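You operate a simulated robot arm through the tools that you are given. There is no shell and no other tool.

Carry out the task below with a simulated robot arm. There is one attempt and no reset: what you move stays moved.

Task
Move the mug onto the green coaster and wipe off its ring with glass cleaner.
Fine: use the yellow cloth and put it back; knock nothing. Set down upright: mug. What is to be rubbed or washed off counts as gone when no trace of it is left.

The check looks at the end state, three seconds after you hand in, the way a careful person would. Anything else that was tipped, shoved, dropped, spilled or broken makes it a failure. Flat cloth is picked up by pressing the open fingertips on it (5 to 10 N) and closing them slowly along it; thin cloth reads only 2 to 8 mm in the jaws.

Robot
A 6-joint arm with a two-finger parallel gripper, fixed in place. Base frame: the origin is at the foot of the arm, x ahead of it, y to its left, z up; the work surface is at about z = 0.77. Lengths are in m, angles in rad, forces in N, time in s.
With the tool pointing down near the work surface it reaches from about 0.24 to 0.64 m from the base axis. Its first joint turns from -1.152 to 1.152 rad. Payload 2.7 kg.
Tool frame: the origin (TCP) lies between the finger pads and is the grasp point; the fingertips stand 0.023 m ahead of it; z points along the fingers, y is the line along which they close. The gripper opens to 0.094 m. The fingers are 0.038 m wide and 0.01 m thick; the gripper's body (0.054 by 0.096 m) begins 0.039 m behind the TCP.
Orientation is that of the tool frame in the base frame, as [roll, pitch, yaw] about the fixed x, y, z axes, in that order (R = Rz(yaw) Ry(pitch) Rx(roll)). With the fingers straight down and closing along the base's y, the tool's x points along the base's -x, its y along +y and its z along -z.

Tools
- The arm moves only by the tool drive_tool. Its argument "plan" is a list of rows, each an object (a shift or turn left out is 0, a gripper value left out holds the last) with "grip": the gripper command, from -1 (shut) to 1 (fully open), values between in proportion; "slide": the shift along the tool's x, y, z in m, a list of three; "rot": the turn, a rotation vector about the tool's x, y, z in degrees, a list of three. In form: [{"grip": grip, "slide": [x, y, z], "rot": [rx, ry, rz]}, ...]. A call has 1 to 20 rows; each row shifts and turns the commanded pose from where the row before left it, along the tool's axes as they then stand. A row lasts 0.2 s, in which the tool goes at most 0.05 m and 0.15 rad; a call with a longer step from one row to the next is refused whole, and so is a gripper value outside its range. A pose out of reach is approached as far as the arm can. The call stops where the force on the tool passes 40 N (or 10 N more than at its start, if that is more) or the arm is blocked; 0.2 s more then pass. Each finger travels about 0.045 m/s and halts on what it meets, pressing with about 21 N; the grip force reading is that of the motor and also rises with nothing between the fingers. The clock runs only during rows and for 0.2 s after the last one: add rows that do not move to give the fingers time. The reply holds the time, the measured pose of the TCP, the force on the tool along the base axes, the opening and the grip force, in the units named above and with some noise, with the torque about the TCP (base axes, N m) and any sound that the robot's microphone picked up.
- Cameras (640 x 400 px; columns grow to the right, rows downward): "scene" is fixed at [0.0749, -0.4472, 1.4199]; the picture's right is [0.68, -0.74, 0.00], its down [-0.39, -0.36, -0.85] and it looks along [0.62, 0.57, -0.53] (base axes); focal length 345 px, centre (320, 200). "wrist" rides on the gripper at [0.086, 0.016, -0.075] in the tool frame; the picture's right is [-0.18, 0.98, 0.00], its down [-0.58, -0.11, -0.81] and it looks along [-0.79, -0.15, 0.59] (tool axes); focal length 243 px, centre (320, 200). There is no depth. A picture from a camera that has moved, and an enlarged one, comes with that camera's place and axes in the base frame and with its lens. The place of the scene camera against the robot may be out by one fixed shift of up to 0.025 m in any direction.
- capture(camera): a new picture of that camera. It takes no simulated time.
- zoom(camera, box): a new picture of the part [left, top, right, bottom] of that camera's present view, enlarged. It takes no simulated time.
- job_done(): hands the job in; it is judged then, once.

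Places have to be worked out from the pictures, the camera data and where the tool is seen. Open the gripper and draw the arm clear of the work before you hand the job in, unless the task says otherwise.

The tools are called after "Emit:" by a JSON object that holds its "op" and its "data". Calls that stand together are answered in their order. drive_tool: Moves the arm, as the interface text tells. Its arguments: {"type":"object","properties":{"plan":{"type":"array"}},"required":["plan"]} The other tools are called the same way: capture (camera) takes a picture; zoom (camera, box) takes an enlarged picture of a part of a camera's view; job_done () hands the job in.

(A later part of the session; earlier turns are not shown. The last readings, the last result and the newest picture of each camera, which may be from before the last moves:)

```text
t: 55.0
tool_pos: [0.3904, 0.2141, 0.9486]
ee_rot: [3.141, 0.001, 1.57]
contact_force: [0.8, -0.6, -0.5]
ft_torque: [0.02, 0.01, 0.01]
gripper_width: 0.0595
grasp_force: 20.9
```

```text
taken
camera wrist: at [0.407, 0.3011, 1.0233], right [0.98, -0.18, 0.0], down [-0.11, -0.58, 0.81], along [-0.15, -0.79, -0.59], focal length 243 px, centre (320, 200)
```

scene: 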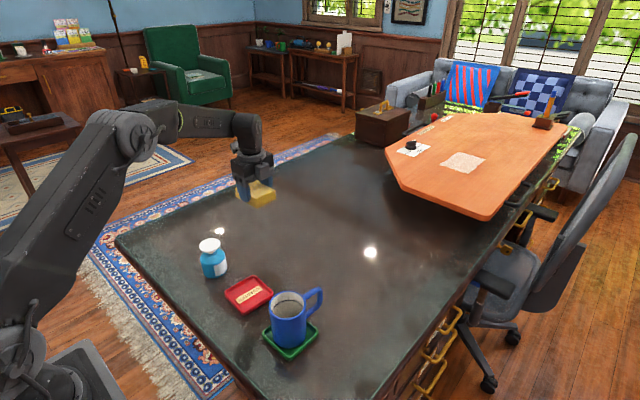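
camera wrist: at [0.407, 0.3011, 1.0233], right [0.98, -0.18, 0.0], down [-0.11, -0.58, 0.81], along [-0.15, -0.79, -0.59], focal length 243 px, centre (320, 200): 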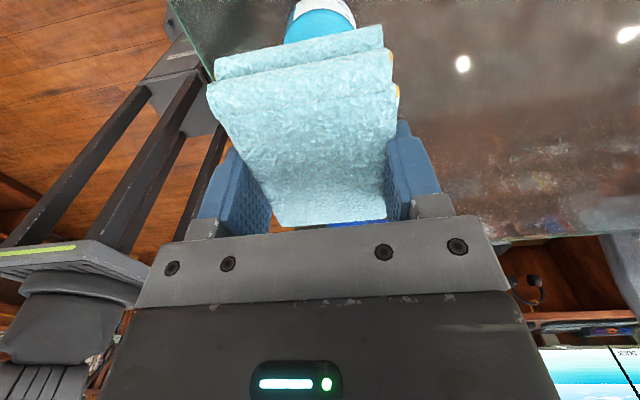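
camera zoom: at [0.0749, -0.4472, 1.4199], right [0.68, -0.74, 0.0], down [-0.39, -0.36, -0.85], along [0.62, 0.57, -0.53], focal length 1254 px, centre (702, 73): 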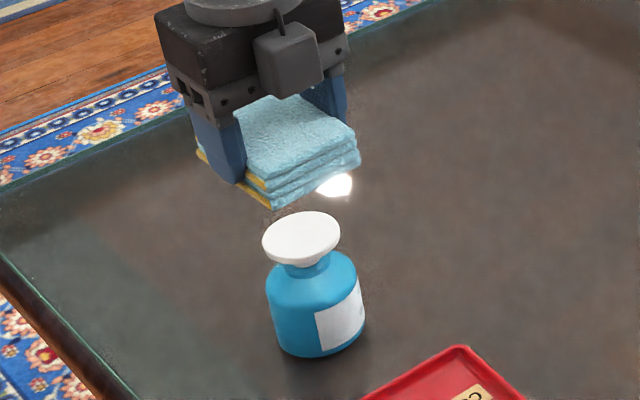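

The cloth is damp and the bottle is upright and undisturbed. I'll carry the cloth over the ring at (0.560, 0.022), staying high on the way.

Emit:
{"op": "drive_tool", "data": {"plan": [{"grip": -1, "slide": [-0.015, 0.013, 0]}, {"grip": -1, "slide": [-0.028, 0.0245, 0]}, {"grip": -1, "slide": [-0.03, 0.0265, 0]}, {"grip": -1, "slide": [-0.03, 0.0265, 0]}, {"grip": -1, "slide": [-0.03, 0.0265, 0]}, {"grip": -1, "slide": [-0.03, 0.0265, 0.01]}, {"grip": -1, "slide": [-0.0205, 0.0175, 0.015]}, {"grip": -1, "slide": [-0.0085, 0.0095, 0.02]}, {"grip": -1, "slide": [0, 0, 0.02]}, {"grip": -1, "slide": [0, 0, 0.02]}, {"grip": -1}, {"grip": -1}]}}

Emit:
{"op": "capture", "data": {"camera": "wrist"}}

Emit:
{"op": "capture", "data": {"camera": "scene"}}

Emit:
{"op": "zoom", "data": {"camera": "scene", "box": [250, 200, 390, 320]}}

```text
t: 57.6
tool_pos: [0.5617, 0.0239, 0.8638]
ee_rot: [3.14, -0.001, 1.572]
contact_force: [-0.2, 0.4, -0.1]
ft_torque: [-0.02, 0.01, 0.0]
gripper_width: 0.0598
grasp_force: 21.5
```

```text
taken
camera wrist: at [0.5779, 0.1098, 0.9378], right [0.98, -0.18, 0.0], down [-0.11, -0.58, 0.81], along [-0.15, -0.79, -0.59], focal length 243 px, centre (320, 200)
```

wrist: 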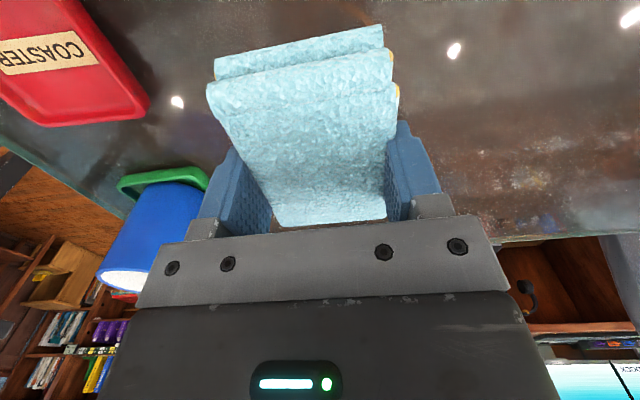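

```text
taken
```

scene: 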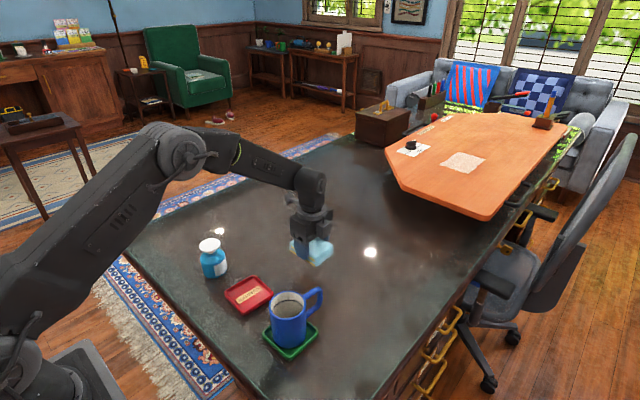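

```text
3.33 times, centred on (320, 260) of scene
camera zoom: at [0.0749, -0.4472, 1.4199], right [0.68, -0.74, 0.0], down [-0.39, -0.36, -0.85], along [0.62, 0.57, -0.53], focal length 1149 px, centre (320, 0)
```

zoom: 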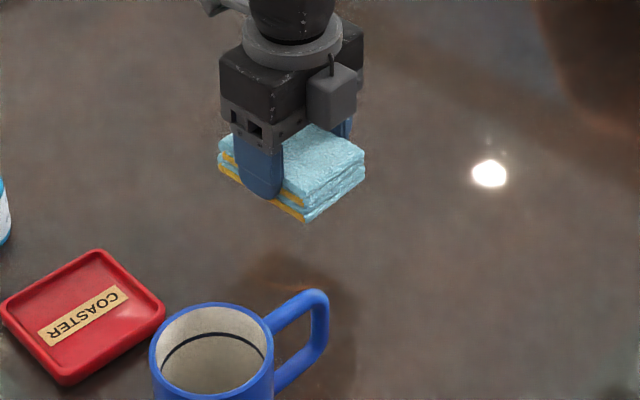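

The cloth is over the ring and clear of the mug handle. I'll lower it to first contact with the table.

Emit:
{"op": "drive_tool", "data": {"plan": [{"grip": -1, "slide": [0, 0, 0.02]}, {"grip": -1, "slide": [0, 0, 0.02]}, {"grip": -1, "slide": [0, 0, 0.012]}, {"grip": -1, "slide": [0, 0, 0.006]}, {"grip": -1, "slide": [0, 0, 0.003]}, {"grip": -1}]}}

```text
t: 59.0
tool_pos: [0.5616, 0.0231, 0.8029]
ee_rot: [3.139, 0.001, 1.57]
contact_force: [-0.4, 0.3, 0.0]
ft_torque: [0.0, -0.04, 0.02]
gripper_width: 0.0591
grasp_force: 21.1
```

Emit:
{"op": "drive_tool", "data": {"plan": [{"grip": -1, "slide": [0, 0, 0.002]}, {"grip": -1, "slide": [0, 0, 0.0015]}, {"grip": -1, "slide": [0, 0, 0.001]}, {"grip": -1}]}}

```text
t: 60.0
tool_pos: [0.5612, 0.022, 0.8001]
ee_rot: [3.139, -0.001, 1.571]
contact_force: [-6.8, -0.2, 16.3]
ft_torque: [0.05, 0.47, -0.01]
gripper_width: 0.0593
grasp_force: 21.0
```

The press reads 16 N, a bit firm. I'll ease up 0.8 mm and start the first wiping strokes along y through the middle of the ring.

Emit:
{"op": "drive_tool", "data": {"plan": [{"grip": -1, "slide": [0, 0, -0.0008]}, {"grip": -1, "slide": [0.012, 0, 0]}, {"grip": -1, "slide": [0.016, 0, 0]}, {"grip": -1, "slide": [0.008, 0, 0]}, {"grip": -1, "slide": [-0.012, 0, 0]}, {"grip": -1, "slide": [-0.016, 0, 0]}, {"grip": -1, "slide": [-0.016, 0, 0]}, {"grip": -1, "slide": [-0.016, 0, 0]}, {"grip": -1, "slide": [-0.012, 0, 0]}, {"grip": -1}]}}

Emit:
{"op": "zoom", "data": {"camera": "scene", "box": [250, 220, 390, 320]}}

Emit:
{"op": "capture", "data": {"camera": "wrist"}}

```text
t: 62.2
tool_pos: [0.5618, -0.014, 0.7997]
ee_rot: [3.138, 0.0, 1.571]
contact_force: [0.1, 6.2, 18.6]
ft_torque: [0.26, -0.03, -0.07]
gripper_width: 0.0593
grasp_force: 21.1
```

```text
4.00 times, centred on (320, 270) of scene
camera zoom: at [0.0745, -0.4471, 1.42], right [0.68, -0.74, 0.0], down [-0.39, -0.36, -0.85], along [0.62, 0.57, -0.53], focal length 1379 px, centre (320, -80)
```

zoom: 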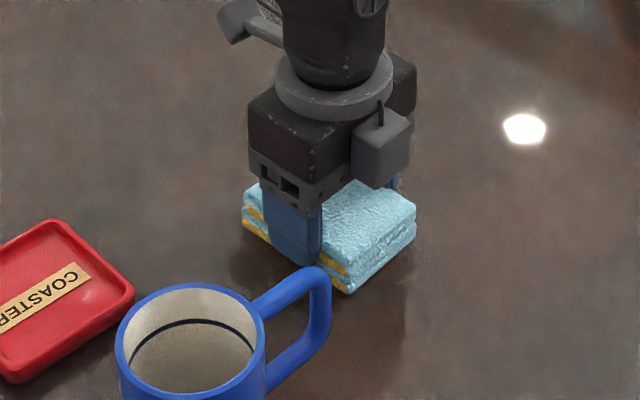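

```text
taken
camera wrist: at [0.578, 0.073, 0.874], right [0.98, -0.18, 0.0], down [-0.11, -0.58, 0.81], along [-0.15, -0.79, -0.59], focal length 243 px, centre (320, 200)
```

wrist: 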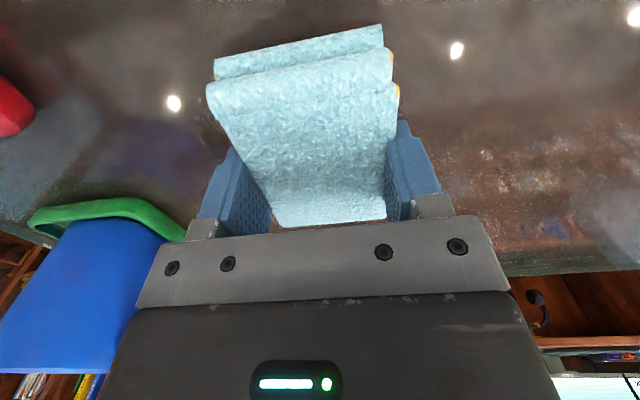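

Contact is steady at about 18 N with 6 N of friction. I'll ease off slightly and wipe the -x half of the ring, then sweep across the far arc.

Emit:
{"op": "drive_tool", "data": {"plan": [{"grip": -1, "slide": [0, 0, -0.0006]}, {"grip": -1, "slide": [0, -0.014, 0]}, {"grip": -1, "slide": [0, -0.014, 0]}, {"grip": -1, "slide": [0.015, 0, 0]}, {"grip": -1, "slide": [0.018, 0, 0]}, {"grip": -1, "slide": [0.018, 0, 0]}, {"grip": -1, "slide": [0.018, 0, 0]}, {"grip": -1, "slide": [-0.018, 0, 0]}, {"grip": -1, "slide": [-0.018, 0, 0]}, {"grip": -1, "slide": [-0.018, 0, 0]}, {"grip": -1, "slide": [0.018, 0, 0]}, {"grip": -1, "slide": [0.018, 0, 0]}, {"grip": -1, "slide": [0.018, 0, 0]}, {"grip": -1, "slide": [0, 0.014, 0]}, {"grip": -1, "slide": [0, 0.014, 0]}, {"grip": -1}]}}

Emit:
{"op": "zoom", "data": {"camera": "scene", "box": [250, 220, 390, 320]}}

```text
t: 65.6
tool_pos: [0.5614, 0.056, 0.7996]
ee_rot: [-3.141, 0.002, 1.571]
contact_force: [-1.8, 0.6, 2.6]
ft_torque: [0.01, -0.01, 0.0]
gripper_width: 0.0595
grasp_force: 21.3
```

```text
4.00 times, centred on (320, 270) of scene
camera zoom: at [0.0748, -0.4472, 1.4199], right [0.68, -0.74, 0.0], down [-0.39, -0.36, -0.85], along [0.62, 0.57, -0.53], focal length 1379 px, centre (320, -80)
```

zoom: 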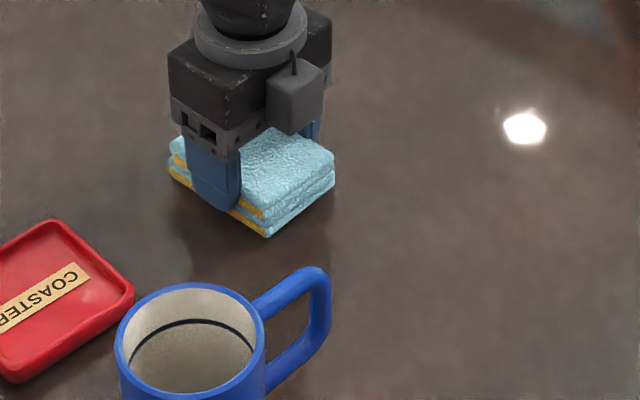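

Pressure is now light, about 3 N. I'll press 0.7 mm more and wipe the +x half.

Emit:
{"op": "drive_tool", "data": {"plan": [{"grip": -1, "slide": [0, 0, 0.0007]}, {"grip": -1, "slide": [0, 0.014, 0]}, {"grip": -1, "slide": [0, 0.013, 0]}, {"grip": -1, "slide": [-0.016, 0, 0]}, {"grip": -1, "slide": [-0.018, 0, 0]}, {"grip": -1, "slide": [-0.018, 0, 0]}, {"grip": -1, "slide": [-0.018, 0, 0]}, {"grip": -1, "slide": [0.018, 0, 0]}, {"grip": -1, "slide": [0.018, 0, 0]}, {"grip": -1, "slide": [0.018, 0, 0]}, {"grip": -1, "slide": [0.016, 0, 0]}, {"grip": -1, "slide": [-0.016, 0, 0]}, {"grip": -1, "slide": [-0.018, 0, 0]}, {"grip": -1, "slide": [-0.018, 0, 0]}, {"grip": -1, "slide": [-0.018, 0, 0]}, {"grip": -1}]}}

Emit:
{"op": "zoom", "data": {"camera": "scene", "box": [250, 220, 390, 320]}}

```text
t: 69.0
tool_pos: [0.5888, -0.0141, 0.7994]
ee_rot: [3.138, 0.0, 1.57]
contact_force: [-0.2, 5.4, 15.7]
ft_torque: [0.18, 0.03, -0.07]
gripper_width: 0.0594
grasp_force: 21.1
```

```text
4.00 times, centred on (320, 270) of scene
camera zoom: at [0.0746, -0.4471, 1.42], right [0.68, -0.74, 0.0], down [-0.39, -0.36, -0.85], along [0.62, 0.57, -0.53], focal length 1379 px, centre (320, -80)
```

zoom: 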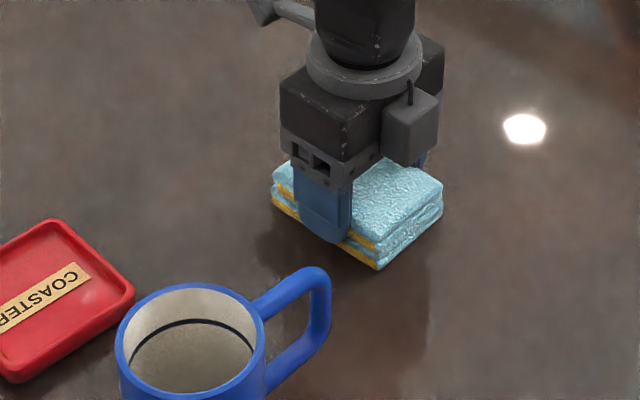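

All parts of the ring have had a pass. I'll lift and move aside to check for any remaining trace.

Emit:
{"op": "drive_tool", "data": {"plan": [{"grip": -1, "slide": [0, 0, -0.01]}, {"grip": -1, "slide": [0, 0, -0.03]}, {"grip": -1, "slide": [0, 0, -0.04]}, {"grip": -1, "slide": [0.03, 0, -0.03]}, {"grip": -1, "slide": [0.045, 0, 0]}, {"grip": -1, "slide": [0.045, 0, 0]}, {"grip": -1, "slide": [0.04, 0, 0]}, {"grip": -1}, {"grip": -1}]}}

Emit:
{"op": "zoom", "data": {"camera": "scene", "box": [275, 240, 355, 295]}}

Emit:
{"op": "capture", "data": {"camera": "wrist"}}

Emit:
{"op": "capture", "data": {"camera": "scene"}}

```text
t: 71.0
tool_pos: [0.5889, 0.147, 0.9093]
ee_rot: [3.14, -0.001, 1.572]
contact_force: [0.0, 1.0, -1.2]
ft_torque: [0.01, 0.03, 0.0]
gripper_width: 0.0595
grasp_force: 21.1
```

```text
7.27 times, centred on (315, 268) of scene
camera zoom: at [0.0749, -0.4472, 1.4199], right [0.68, -0.74, 0.0], down [-0.39, -0.36, -0.85], along [0.62, 0.57, -0.53], focal length 2508 px, centre (356, -291)
```

zoom: 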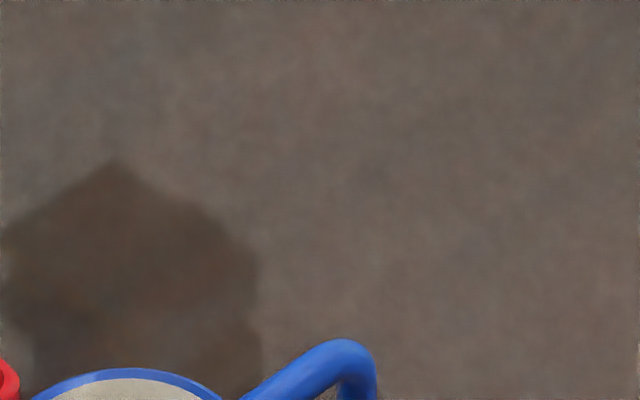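

```text
taken
camera wrist: at [0.6046, 0.2335, 0.9838], right [0.98, -0.18, 0.0], down [-0.11, -0.58, 0.81], along [-0.15, -0.79, -0.59], focal length 243 px, centre (320, 200)
```

wrist: 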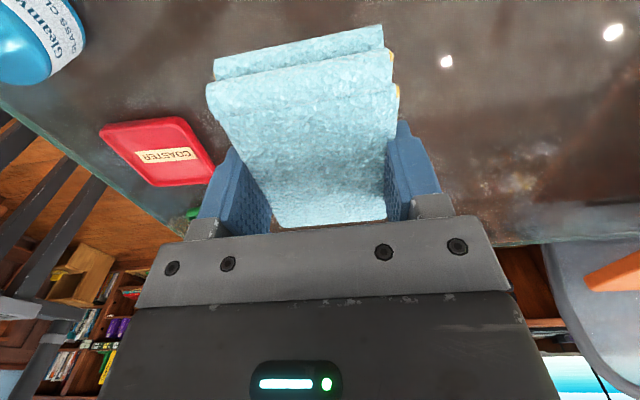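

```text
taken
```

scene: 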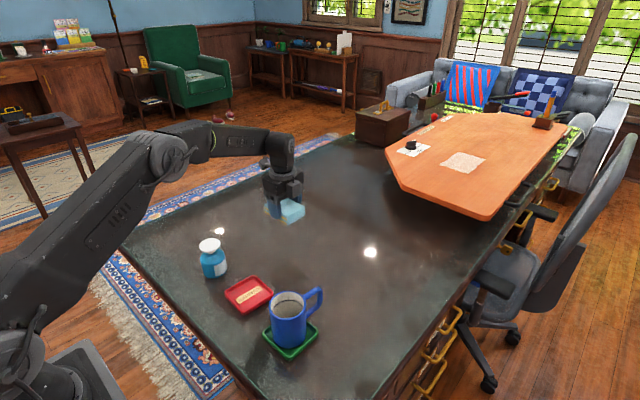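

The scene view shows no arcs left in the visible part, but the mug handle and a shadow hide the front. I'll move so the wrist camera has a clear view of the whole ring area.

Emit:
{"op": "drive_tool", "data": {"plan": [{"grip": -1, "slide": [-0.0067, -0.0338, -0.002]}, {"grip": -1, "slide": [-0.0067, -0.0338, -0.002]}, {"grip": -1, "slide": [-0.0067, -0.0338, -0.002]}, {"grip": -1, "slide": [-0.0067, -0.0338, 0]}, {"grip": -1, "slide": [-0.0067, -0.0338, 0]}, {"grip": -1}, {"grip": -1}]}}

Emit:
{"op": "capture", "data": {"camera": "wrist"}}

Emit:
{"op": "zoom", "data": {"camera": "wrist", "box": [400, 60, 540, 170]}}

Emit:
{"op": "zoom", "data": {"camera": "scene", "box": [275, 240, 355, 295]}}

```text
t: 72.6
tool_pos: [0.4204, 0.1126, 0.9148]
ee_rot: [3.139, -0.001, 1.571]
contact_force: [0.4, 1.3, -0.7]
ft_torque: [0.0, 0.0, -0.01]
gripper_width: 0.0593
grasp_force: 21.5
```

```text
taken
camera wrist: at [0.4358, 0.1994, 0.9896], right [0.98, -0.18, 0.0], down [-0.11, -0.58, 0.81], along [-0.15, -0.79, -0.59], focal length 243 px, centre (320, 200)
```

wrist: 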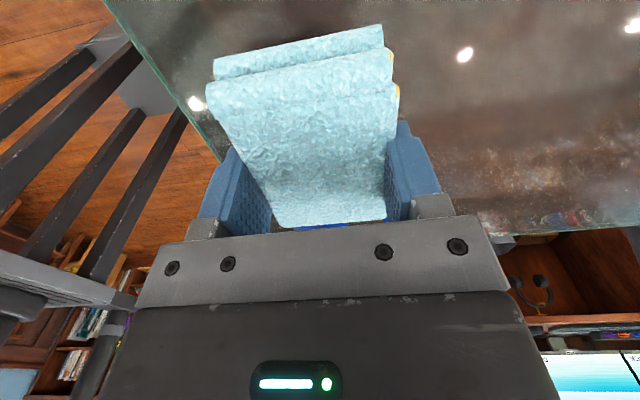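

```text
3.64 times, centred on (470, 115) of wrist
camera zoom: at [0.4358, 0.1994, 0.9896], right [0.98, -0.18, 0.0], down [-0.11, -0.58, 0.81], along [-0.15, -0.79, -0.59], focal length 882 px, centre (-226, 509)
```

zoom: 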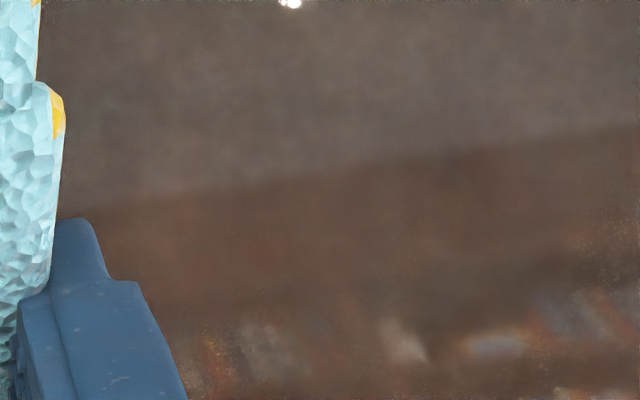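

```text
7.27 times, centred on (315, 268) of scene
camera zoom: at [0.0749, -0.4472, 1.4199], right [0.68, -0.74, 0.0], down [-0.39, -0.36, -0.85], along [0.62, 0.57, -0.53], focal length 2508 px, centre (356, -291)
```

zoom: 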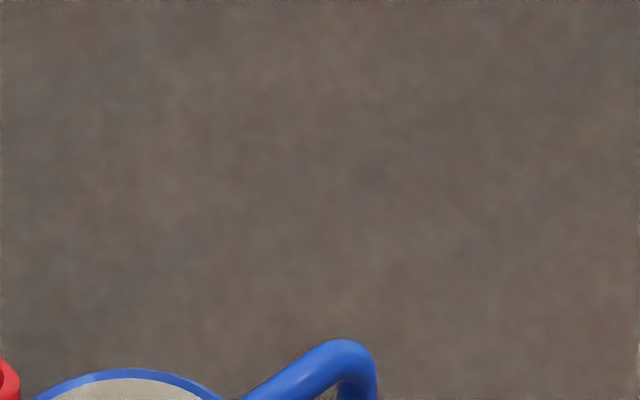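

No arcs remain in the scene view, but the wrist view is full of reflections at this angle. I'll raise and shift for a steeper look.

Emit:
{"op": "drive_tool", "data": {"plan": [{"grip": -1, "slide": [-0.011, 0.003, -0.013]}, {"grip": -1, "slide": [-0.011, 0.003, -0.013]}, {"grip": -1, "slide": [-0.011, 0.003, -0.013]}, {"grip": -1}, {"grip": -1}]}}

Emit:
{"op": "zoom", "data": {"camera": "wrist", "box": [400, 0, 560, 120]}}

Emit:
{"op": "zoom", "data": {"camera": "scene", "box": [285, 250, 340, 290]}}

```text
t: 73.8
tool_pos: [0.4294, 0.0787, 0.9543]
ee_rot: [3.14, 0.0, 1.569]
contact_force: [-1.0, -1.2, -1.1]
ft_torque: [0.0, -0.03, 0.02]
gripper_width: 0.0594
grasp_force: 21.3
```

```text
3.33 times, centred on (480, 60) of wrist
camera zoom: at [0.4445, 0.1658, 1.0288], right [0.98, -0.18, 0.0], down [-0.11, -0.58, 0.81], along [-0.15, -0.79, -0.59], focal length 809 px, centre (-213, 667)
```

zoom: 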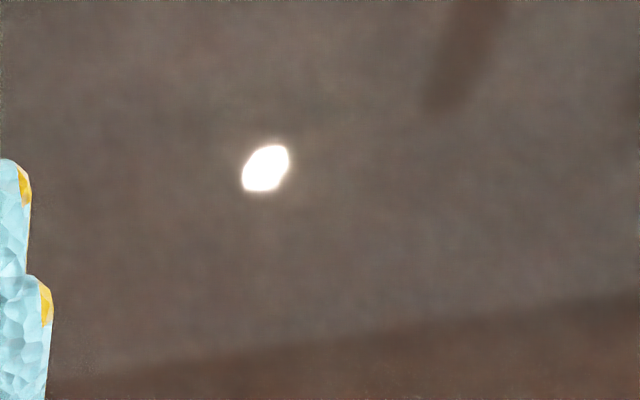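

```text
10.00 times, centred on (312, 270) of scene
camera zoom: at [0.0749, -0.4472, 1.4199], right [0.68, -0.74, 0.0], down [-0.39, -0.36, -0.85], along [0.62, 0.57, -0.53], focal length 3448 px, centre (395, -500)
```

zoom: 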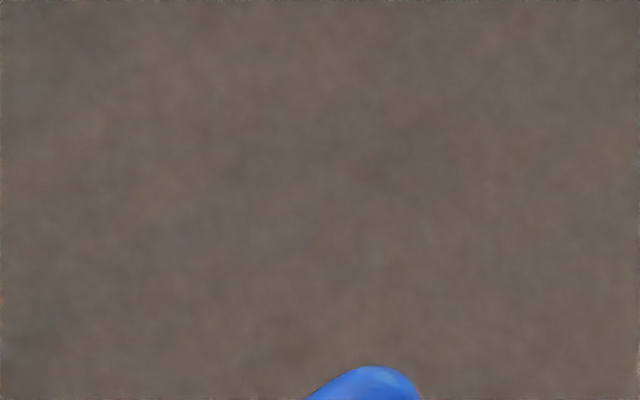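

Neither view shows any arc. I'll do one more high-magnification check of the arc locations.

Emit:
{"op": "zoom", "data": {"camera": "wrist", "box": [405, 10, 465, 50]}}

Emit:
{"op": "zoom", "data": {"camera": "wrist", "box": [405, 60, 515, 125]}}

Emit:
{"op": "zoom", "data": {"camera": "wrist", "box": [455, 15, 525, 75]}}

Emit:
{"op": "zoom", "data": {"camera": "scene", "box": [290, 270, 325, 292]}}

Emit:
{"op": "zoom", "data": {"camera": "scene", "box": [295, 252, 335, 277]}}

```text
10.00 times, centred on (435, 30) of wrist
camera zoom: at [0.4445, 0.1658, 1.0288], right [0.98, -0.18, 0.0], down [-0.11, -0.58, 0.81], along [-0.15, -0.79, -0.59], focal length 2426 px, centre (-830, 1900)
```

zoom: 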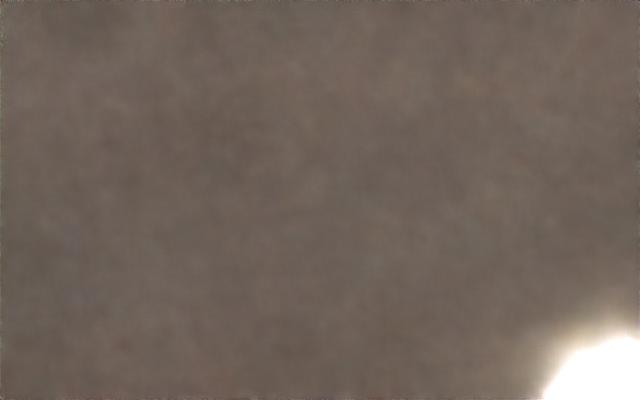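

```text
5.82 times, centred on (460, 92) of wrist
camera zoom: at [0.4445, 0.1658, 1.0288], right [0.98, -0.18, 0.0], down [-0.11, -0.58, 0.81], along [-0.15, -0.79, -0.59], focal length 1412 px, centre (-494, 826)
```

zoom: 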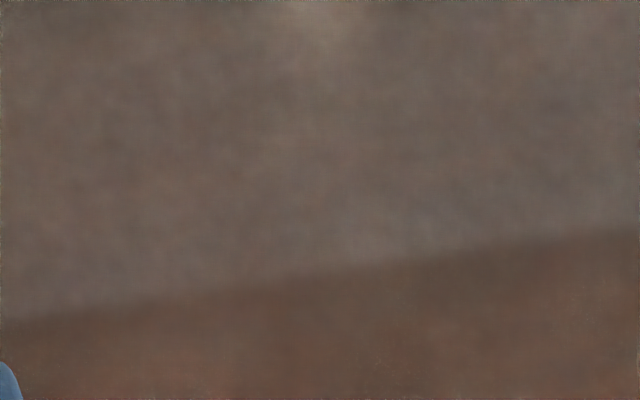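

```text
6.67 times, centred on (490, 45) of wrist
camera zoom: at [0.4445, 0.1658, 1.0288], right [0.98, -0.18, 0.0], down [-0.11, -0.58, 0.81], along [-0.15, -0.79, -0.59], focal length 1618 px, centre (-813, 1233)
```

zoom: 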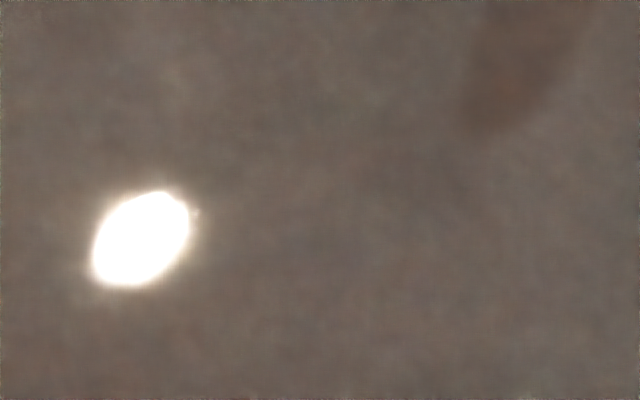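

```text
16.00 times, centred on (308, 281) of scene
camera zoom: at [0.0749, -0.4472, 1.4199], right [0.68, -0.74, 0.0], down [-0.39, -0.36, -0.85], along [0.62, 0.57, -0.53], focal length 5517 px, centre (520, -1096)
```

zoom: 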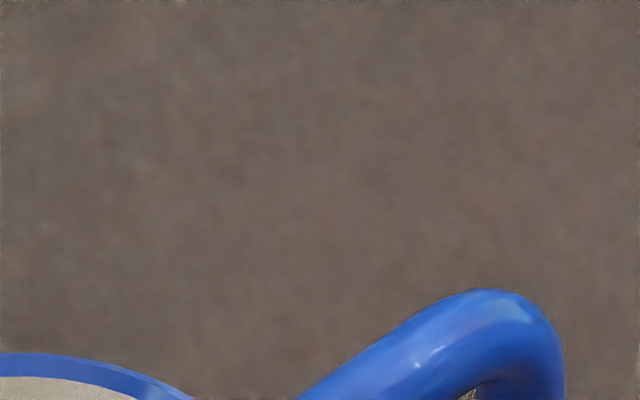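

```text
16.00 times, centred on (315, 264) of scene
camera zoom: at [0.0749, -0.4472, 1.4199], right [0.68, -0.74, 0.0], down [-0.39, -0.36, -0.85], along [0.62, 0.57, -0.53], focal length 5517 px, centre (400, -832)
```

zoom: 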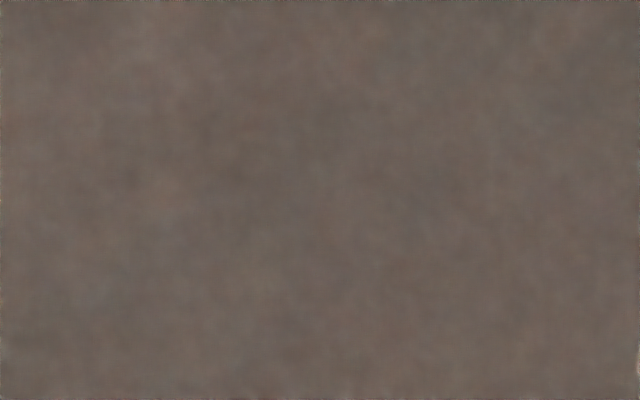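

No trace is visible, but the ring was faint on one side even before wiping. I'll do a second, overlapping pass with the damp cloth to be sure, going back over the ring centre first.

Emit:
{"op": "drive_tool", "data": {"plan": [{"grip": -1, "slide": [-0.0143, 0.0333, 0.005]}, {"grip": -1, "slide": [-0.0143, 0.0333, 0.005]}, {"grip": -1, "slide": [-0.0143, 0.0333, 0.005]}, {"grip": -1, "slide": [-0.0143, 0.0333, 0.005]}, {"grip": -1, "slide": [0, 0, 0.03]}, {"grip": -1, "slide": [0, 0, 0.03]}, {"grip": -1, "slide": [0, 0, 0.03]}, {"grip": -1, "slide": [0, 0, 0.02]}, {"grip": -1, "slide": [0, 0, 0.015]}, {"grip": -1, "slide": [0, 0, 0.005]}, {"grip": -1}, {"grip": -1}]}}

```text
t: 76.4
tool_pos: [0.562, 0.0211, 0.8031]
ee_rot: [3.14, -0.002, 1.572]
contact_force: [0.0, -0.6, -1.3]
ft_torque: [0.01, 0.02, 0.0]
gripper_width: 0.0595
grasp_force: 21.3
```

Hovering 3 mm above contact. I'll press lightly and go round the ring once in overlapping strokes.

Emit:
{"op": "drive_tool", "data": {"plan": [{"grip": -1, "slide": [0, 0, 0.002]}, {"grip": -1, "slide": [0, 0, 0.0013]}, {"grip": -1, "slide": [0, -0.014, 0]}, {"grip": -1, "slide": [0, -0.014, 0]}, {"grip": -1, "slide": [-0.0165, 0, 0]}, {"grip": -1, "slide": [-0.0165, 0, 0]}, {"grip": -1, "slide": [0.0175, 0, 0]}, {"grip": -1, "slide": [0.0175, 0, 0]}, {"grip": -1, "slide": [0.0175, 0, 0]}, {"grip": -1, "slide": [0.0175, 0, 0]}, {"grip": -1, "slide": [0, 0.0135, 0]}, {"grip": -1, "slide": [0, 0.0135, 0]}, {"grip": -1, "slide": [0, 0.0135, 0]}, {"grip": -1, "slide": [0, 0.0135, 0]}, {"grip": -1, "slide": [-0.0175, 0, 0]}, {"grip": -1, "slide": [-0.0175, 0, 0]}, {"grip": -1, "slide": [-0.0175, 0, 0]}, {"grip": -1, "slide": [-0.0175, 0, 0]}, {"grip": -1, "slide": [0, -0.0135, 0]}, {"grip": -1, "slide": [0, -0.0135, 0]}]}}

```text
t: 80.6
tool_pos: [0.5614, -0.0114, 0.801]
ee_rot: [3.14, 0.001, 1.57]
contact_force: [-0.7, 0.0, 0.3]
ft_torque: [-0.01, -0.03, 0.0]
gripper_width: 0.0594
grasp_force: 21.0
```

Contact was too light on that pass, about 1 N. I'll press 1.2 mm deeper and go round again in reverse.

Emit:
{"op": "drive_tool", "data": {"plan": [{"grip": -1, "slide": [0, 0, 0.0012]}, {"grip": -1, "slide": [0, 0.0135, 0]}, {"grip": -1, "slide": [0, 0.0135, 0]}, {"grip": -1, "slide": [0.0175, 0, 0]}, {"grip": -1, "slide": [0.0175, 0, 0]}, {"grip": -1, "slide": [0.0175, 0, 0]}, {"grip": -1, "slide": [0.0175, 0, 0]}, {"grip": -1, "slide": [0, -0.0135, 0]}, {"grip": -1, "slide": [0, -0.0135, 0]}, {"grip": -1, "slide": [0, -0.0135, 0]}, {"grip": -1, "slide": [0, -0.0135, 0]}, {"grip": -1, "slide": [-0.0175, 0, 0]}, {"grip": -1, "slide": [-0.0175, 0, 0]}, {"grip": -1, "slide": [-0.0175, 0, 0]}, {"grip": -1, "slide": [-0.0175, 0, 0]}, {"grip": -1, "slide": [0, 0.0135, 0]}, {"grip": -1, "slide": [0, 0.0135, 0]}, {"grip": -1}]}}

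```text
t: 84.4
tool_pos: [0.562, -0.0106, 0.7999]
ee_rot: [3.139, -0.001, 1.573]
contact_force: [-0.6, 0.0, -0.5]
ft_torque: [0.0, 0.01, 0.04]
gripper_width: 0.0594
grasp_force: 21.2
```

There's almost no contact force now; the cloth has likely ridden up about a millimetre in the jaws. I'll press down slowly until I read a few newtons.

Emit:
{"op": "drive_tool", "data": {"plan": [{"grip": -1, "slide": [0, 0, 0.001]}, {"grip": -1, "slide": [0, 0, 0.0005]}, {"grip": -1}]}}

Emit:
{"op": "zoom", "data": {"camera": "scene", "box": [275, 220, 365, 290]}}

```text
t: 85.2
tool_pos: [0.5608, -0.0101, 0.799]
ee_rot: [3.137, 0.002, 1.572]
contact_force: [-5.3, 1.9, 14.1]
ft_torque: [0.07, 0.32, -0.03]
gripper_width: 0.0595
grasp_force: 20.8
```

```text
5.71 times, centred on (320, 255) of scene
camera zoom: at [0.0745, -0.4472, 1.42], right [0.68, -0.74, 0.0], down [-0.39, -0.36, -0.85], along [0.62, 0.57, -0.53], focal length 1970 px, centre (320, -114)
```

zoom: 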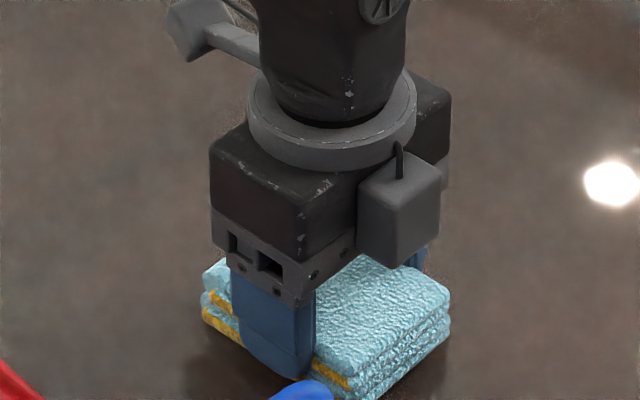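

Contact is firm at 14 N. I'll do the loop at this depth.

Emit:
{"op": "drive_tool", "data": {"plan": [{"grip": -1, "slide": [0, 0.0135, 0]}, {"grip": -1, "slide": [0, 0.0135, 0]}, {"grip": -1, "slide": [0.0175, 0, 0]}, {"grip": -1, "slide": [0.0175, 0, 0]}, {"grip": -1, "slide": [0.0175, 0, 0]}, {"grip": -1, "slide": [0.0175, 0, 0]}, {"grip": -1, "slide": [0, -0.0135, 0]}, {"grip": -1, "slide": [0, -0.0135, 0]}, {"grip": -1}]}}

Emit:
{"op": "drive_tool", "data": {"plan": [{"grip": -1, "slide": [0, -0.0135, 0]}, {"grip": -1, "slide": [0, -0.0135, 0]}, {"grip": -1, "slide": [-0.0175, 0, 0]}, {"grip": -1, "slide": [-0.0175, 0, 0]}, {"grip": -1, "slide": [-0.0175, 0, 0]}, {"grip": -1, "slide": [-0.0175, 0, 0]}, {"grip": -1, "slide": [0, 0.0135, 0]}, {"grip": -1, "slide": [0, 0.0135, 0]}, {"grip": -1, "slide": [0.0175, 0, 0]}, {"grip": -1, "slide": [0.0175, 0, 0]}, {"grip": -1}]}}

```text
t: 87.2
tool_pos: [0.5607, 0.0598, 0.8008]
ee_rot: [3.137, -0.002, 1.569]
contact_force: [8.1, 2.7, 15.8]
ft_torque: [-0.11, -0.08, 0.02]
gripper_width: 0.0592
grasp_force: 20.7
```

```text
t: 89.6
tool_pos: [0.5613, 0.023, 0.7982]
ee_rot: [3.139, 0.0, 1.571]
contact_force: [0.7, -5.8, 13.0]
ft_torque: [-0.29, 0.13, 0.07]
gripper_width: 0.0596
grasp_force: 20.8
```

Both passes are done with steady pressure. I'll lift and carry the cloth back above its original spot.

Emit:
{"op": "drive_tool", "data": {"plan": [{"grip": -1, "slide": [0, 0, -0.01]}, {"grip": -1, "slide": [0, 0, -0.03]}, {"grip": -1, "slide": [0, 0, -0.03]}, {"grip": -1, "slide": [0.02, -0.0013, -0.01]}, {"grip": -1, "slide": [0.04, -0.0026, 0]}, {"grip": -1, "slide": [0.045, -0.003, 0]}, {"grip": -1, "slide": [0.045, -0.003, 0]}, {"grip": -1, "slide": [0.03, -0.002, 0]}, {"grip": -1, "slide": [0.0137, -0.0009, 0]}, {"grip": -1}, {"grip": -1}]}}

Emit:
{"op": "capture", "data": {"camera": "wrist"}}

Emit:
{"op": "zoom", "data": {"camera": "scene", "box": [275, 240, 355, 295]}}

Emit:
{"op": "capture", "data": {"camera": "scene"}}

```text
t: 92.0
tool_pos: [0.548, 0.2189, 0.8782]
ee_rot: [3.14, -0.002, 1.57]
contact_force: [-0.1, -0.8, 0.0]
ft_torque: [-0.03, 0.03, 0.01]
gripper_width: 0.0595
grasp_force: 21.0
```

```text
taken
camera wrist: at [0.5633, 0.3053, 0.9523], right [0.98, -0.18, 0.0], down [-0.11, -0.58, 0.81], along [-0.15, -0.79, -0.59], focal length 243 px, centre (320, 200)
```

wrist: 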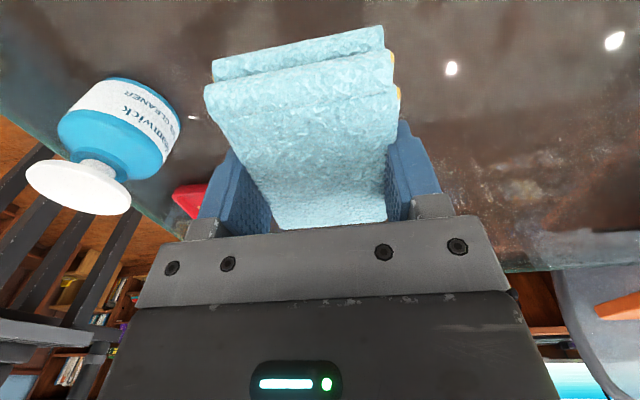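

```text
7.27 times, centred on (315, 268) of scene
camera zoom: at [0.0749, -0.4472, 1.4199], right [0.68, -0.74, 0.0], down [-0.39, -0.36, -0.85], along [0.62, 0.57, -0.53], focal length 2508 px, centre (356, -291)
```

zoom: 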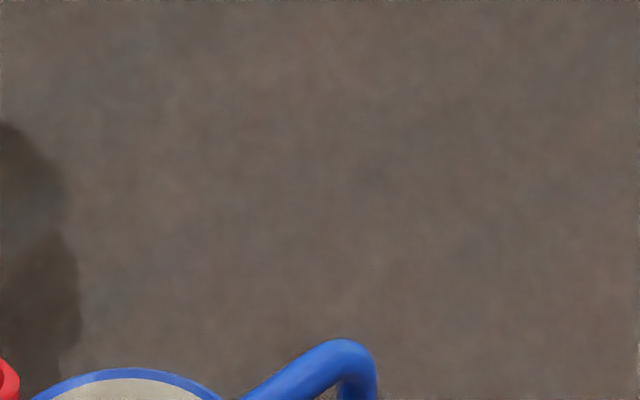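

```text
taken
```

scene: 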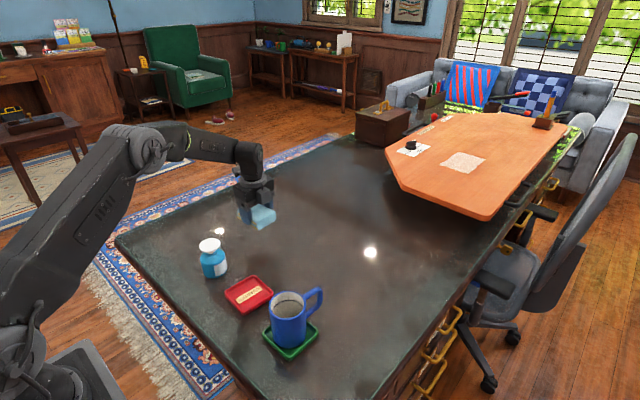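

The ring area looks clean. I'll correct 2 mm to match the original pose and lower the cloth back onto its spot.

Emit:
{"op": "drive_tool", "data": {"plan": [{"grip": -1, "slide": [-0.0021, 0.0017, 0]}, {"grip": -1, "slide": [0, 0, 0.025]}, {"grip": -1, "slide": [0, 0, 0.025]}, {"grip": -1, "slide": [0, 0, 0.015]}, {"grip": -1, "slide": [0, 0, 0.008]}, {"grip": -1, "slide": [0, 0, 0.003]}, {"grip": -1}, {"grip": -1}]}}

Emit:
{"op": "zoom", "data": {"camera": "scene", "box": [215, 190, 305, 260]}}

```text
t: 93.8
tool_pos: [0.5504, 0.216, 0.8022]
ee_rot: [3.14, 0.0, 1.572]
contact_force: [-0.3, -0.4, -0.6]
ft_torque: [-0.02, -0.02, 0.02]
gripper_width: 0.0596
grasp_force: 21.0
```

```text
5.71 times, centred on (260, 225) of scene
camera zoom: at [0.0749, -0.4472, 1.4199], right [0.68, -0.74, 0.0], down [-0.39, -0.36, -0.85], along [0.62, 0.57, -0.53], focal length 1970 px, centre (663, 57)
```

zoom: 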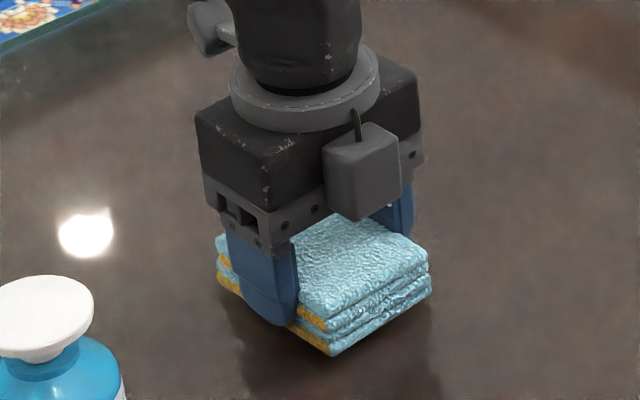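

It's within about 2–3 mm of the table in its original place. I'll lower the last bit to light contact.

Emit:
{"op": "drive_tool", "data": {"plan": [{"grip": -1, "slide": [0, 0, 0.001]}, {"grip": -1, "slide": [0, 0, 0.001]}, {"grip": -1, "slide": [0, 0, 0.0005]}, {"grip": -1}]}}

```text
t: 94.8
tool_pos: [0.5508, 0.2158, 0.7997]
ee_rot: [3.141, 0.0, 1.57]
contact_force: [-0.4, 1.1, -0.8]
ft_torque: [0.03, 0.0, 0.0]
gripper_width: 0.0593
grasp_force: 20.6
```

Emit:
{"op": "drive_tool", "data": {"plan": [{"grip": -1, "slide": [0, 0, 0.0006]}, {"grip": -1, "slide": [0, 0, 0.0005]}, {"grip": -1}, {"grip": -1}]}}

Emit:
{"op": "capture", "data": {"camera": "wrist"}}

```text
t: 95.8
tool_pos: [0.5509, 0.2163, 0.7982]
ee_rot: [3.139, 0.001, 1.571]
contact_force: [0.1, -0.2, -1.6]
ft_torque: [-0.02, -0.03, 0.01]
gripper_width: 0.0595
grasp_force: 21.0
```

```text
taken
camera wrist: at [0.5662, 0.3026, 0.8728], right [0.98, -0.18, 0.0], down [-0.11, -0.58, 0.81], along [-0.15, -0.79, -0.59], focal length 243 px, centre (320, 200)
```

wrist: 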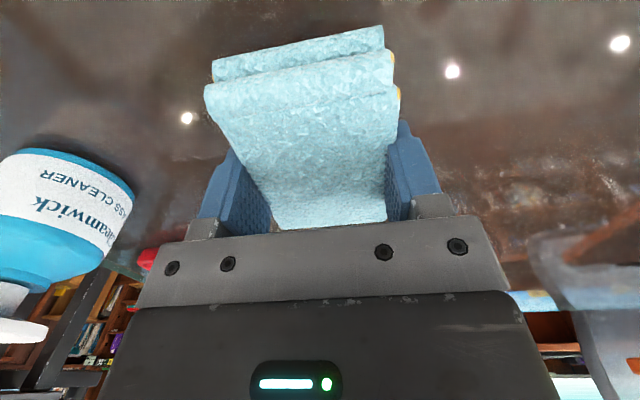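

Still no contact, so the cloth has ridden up slightly in the jaws. I'll trim 1 mm sideways and continue down gently.

Emit:
{"op": "drive_tool", "data": {"plan": [{"grip": -1, "slide": [0.0006, -0.0011, 0]}, {"grip": -1, "slide": [0, 0, 0.0006]}, {"grip": -1, "slide": [0, 0, 0.0006]}, {"grip": -1}]}}

```text
t: 96.8
tool_pos: [0.549, 0.2168, 0.7986]
ee_rot: [3.139, 0.0, 1.57]
contact_force: [-2.0, 0.1, 5.7]
ft_torque: [-0.17, 0.16, 0.0]
gripper_width: 0.059
grasp_force: 20.8
```

The cloth is on the table with about 6 N of contact. I'll open the gripper gradually.

Emit:
{"op": "drive_tool", "data": {"plan": [{"grip": 0.2}, {"grip": 0.3}, {"grip": 0.35}, {"grip": 0.4}, {"grip": 0.5}, {"grip": 0.6}, {"grip": 0.8}, {"grip": 1}, {"grip": 1}, {"grip": 1}, {"grip": 1}]}}

Emit:
{"op": "zoom", "data": {"camera": "scene", "box": [215, 190, 305, 260]}}

Emit:
{"op": "capture", "data": {"camera": "wrist"}}

```text
t: 99.2
tool_pos: [0.5494, 0.2166, 0.7979]
ee_rot: [3.138, 0.001, 1.569]
contact_force: [-0.4, -0.2, 0.4]
ft_torque: [-0.02, -0.03, 0.03]
gripper_width: 0.0941
grasp_force: 0.1
```

```text
5.71 times, centred on (260, 225) of scene
camera zoom: at [0.0749, -0.4472, 1.4199], right [0.68, -0.74, 0.0], down [-0.39, -0.36, -0.85], along [0.62, 0.57, -0.53], focal length 1970 px, centre (663, 57)
```

zoom: 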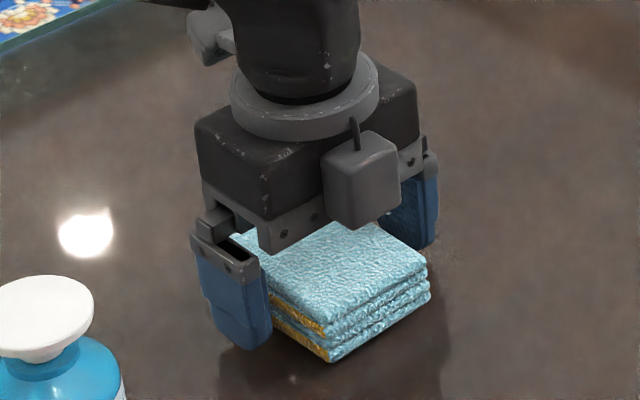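

```text
taken
camera wrist: at [0.565, 0.303, 0.8717], right [0.98, -0.18, 0.0], down [-0.11, -0.58, 0.81], along [-0.15, -0.79, -0.59], focal length 243 px, centre (320, 200)
```

wrist: 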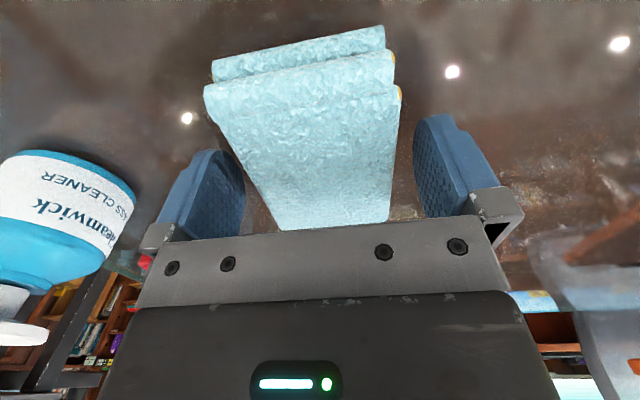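

The cloth is back in its original outline and the fingers are clear of it. I'll raise straight up, then rotate back towards the starting pose to check everything.

Emit:
{"op": "drive_tool", "data": {"plan": [{"grip": 1, "slide": [0, 0, -0.015]}, {"grip": 1, "slide": [0, 0, -0.03]}, {"grip": 1, "slide": [0, 0, -0.045]}, {"grip": 1, "slide": [0, 0, -0.045]}, {"grip": 1, "slide": [0, 0, -0.045]}, {"grip": 1, "slide": [0, 0, -0.03]}, {"rot": [0, 0, -8.4]}, {"rot": [0, 0, -8.4]}, {"rot": [0, 0, -8.4]}, {"rot": [0, 0, -8.4]}, {"rot": [0, 0, -8.4]}, {"rot": [0, 0, -8.4]}, {"rot": [0, 0, -8.4]}, {"rot": [0, 0, -8.4]}, {"rot": [0, 0, -8.4]}, {"rot": [0, 0, -8.4]}, {"rot": [0, 0, -6]}, {"grip": 1}]}}

Emit:
{"op": "capture", "data": {"camera": "scene"}}

Emit:
{"op": "capture", "data": {"camera": "wrist"}}

```text
t: 103.0
tool_pos: [0.5486, 0.2159, 1.0076]
ee_rot: [-3.141, 0.002, -3.141]
contact_force: [-0.2, -0.2, 0.1]
ft_torque: [0.01, 0.0, 0.01]
gripper_width: 0.094
grasp_force: 0.1
```

```text
taken
```

scene: 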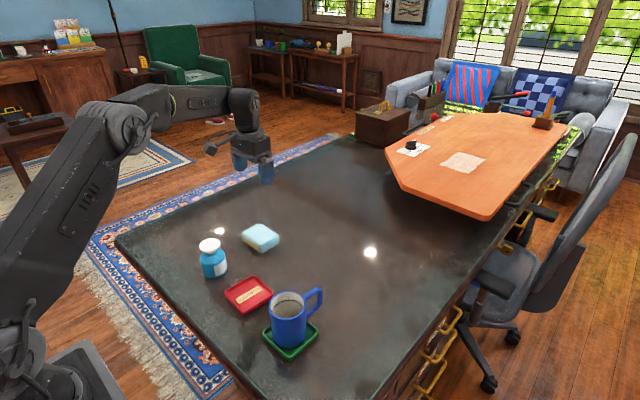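

```text
taken
camera wrist: at [0.462, 0.2327, 1.0816], right [0.18, 0.98, 0.0], down [0.58, -0.11, 0.81], along [0.79, -0.15, -0.59], focal length 243 px, centre (320, 200)
```

wrist: 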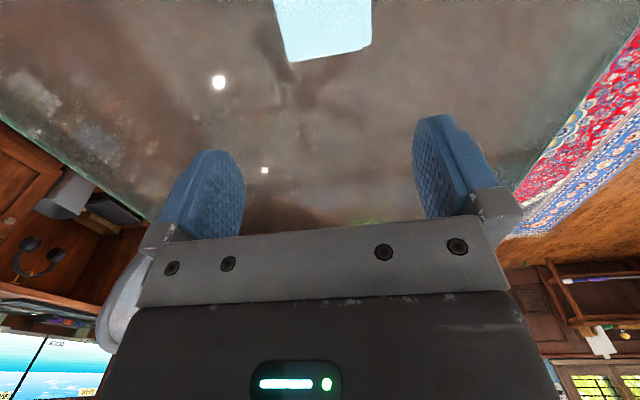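

Everything is in place. I'll return towards the start position, where the wrist camera had a good view of the ring, for a final inspection.

Emit:
{"op": "drive_tool", "data": {"plan": [{"grip": 1, "slide": [0.0214, -0.0327, -0.0075]}, {"grip": 1, "slide": [0.0214, -0.0327, -0.0075]}, {"grip": 1, "slide": [0.0214, -0.0327, -0.0075]}, {"grip": 1, "slide": [0.0214, -0.0327, -0.0075]}, {"grip": 1, "slide": [0.0214, -0.0327, -0.0075]}, {"grip": 1, "slide": [0.0214, -0.0327, -0.0075]}, {"grip": 1}, {"grip": 1}]}}

Emit:
{"op": "capture", "data": {"camera": "wrist"}}

Emit:
{"op": "zoom", "data": {"camera": "wrist", "box": [270, 60, 410, 150]}}

Emit:
{"op": "zoom", "data": {"camera": "scene", "box": [240, 260, 350, 370]}}

Emit:
{"op": "zoom", "data": {"camera": "scene", "box": [190, 210, 310, 290]}}

Emit:
{"op": "zoom", "data": {"camera": "scene", "box": [280, 245, 350, 290]}}

```text
t: 104.8
tool_pos: [0.4196, 0.0206, 1.0524]
ee_rot: [-3.142, 0.002, -3.142]
contact_force: [-0.7, -0.7, 0.3]
ft_torque: [0.01, 0.0, -0.03]
gripper_width: 0.0938
grasp_force: 0.1
```

```text
taken
camera wrist: at [0.3328, 0.0365, 1.1261], right [0.18, 0.98, 0.0], down [0.58, -0.11, 0.81], along [0.79, -0.15, -0.59], focal length 243 px, centre (320, 200)
```

wrist: 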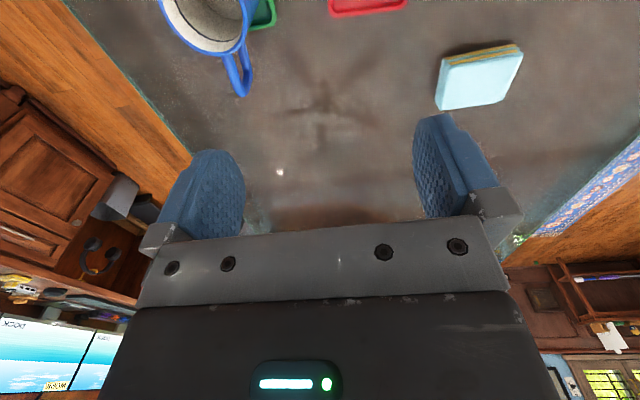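

```text
4.44 times, centred on (340, 105) of wrist
camera zoom: at [0.3328, 0.0365, 1.1261], right [0.18, 0.98, 0.0], down [0.58, -0.11, 0.81], along [0.79, -0.15, -0.59], focal length 1078 px, centre (231, 622)
```

zoom: 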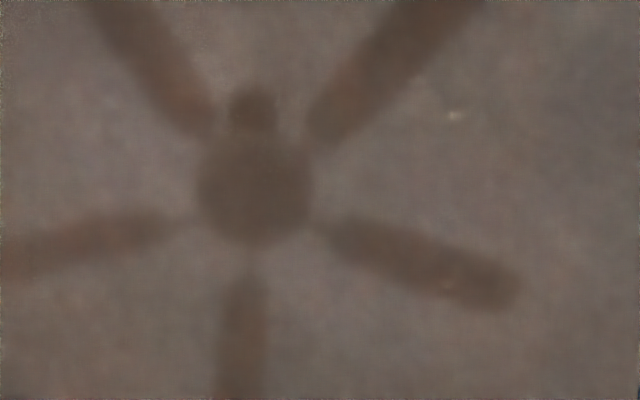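

```text
3.64 times, centred on (295, 315) of scene
camera zoom: at [0.0749, -0.4473, 1.4199], right [0.68, -0.74, 0.0], down [-0.39, -0.36, -0.85], along [0.62, 0.57, -0.53], focal length 1254 px, centre (411, -218)
```

zoom: 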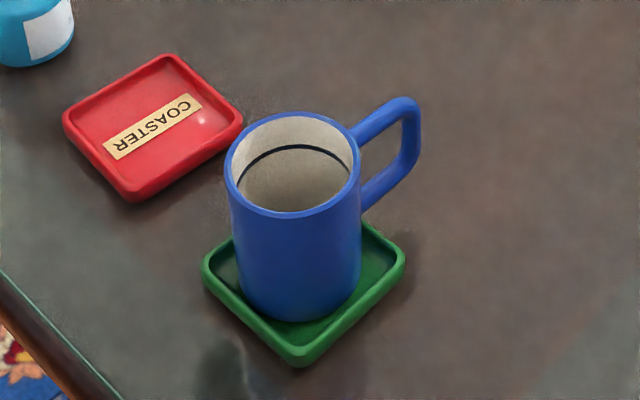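

```text
5.00 times, centred on (250, 250) of scene
camera zoom: at [0.0749, -0.4473, 1.4199], right [0.68, -0.74, 0.0], down [-0.39, -0.36, -0.85], along [0.62, 0.57, -0.53], focal length 1724 px, centre (670, -50)
```

zoom: 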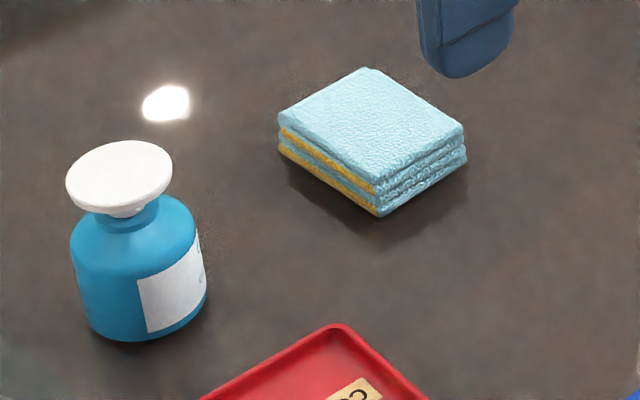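

```text
8.89 times, centred on (315, 268) of scene
camera zoom: at [0.0749, -0.4473, 1.4199], right [0.68, -0.74, 0.0], down [-0.39, -0.36, -0.85], along [0.62, 0.57, -0.53], focal length 3065 px, centre (364, -400)
```

zoom: 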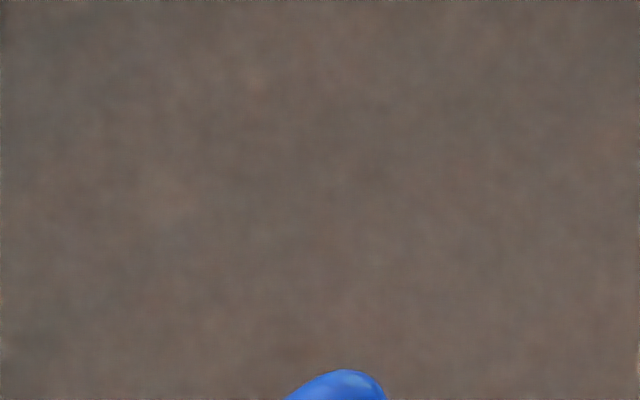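

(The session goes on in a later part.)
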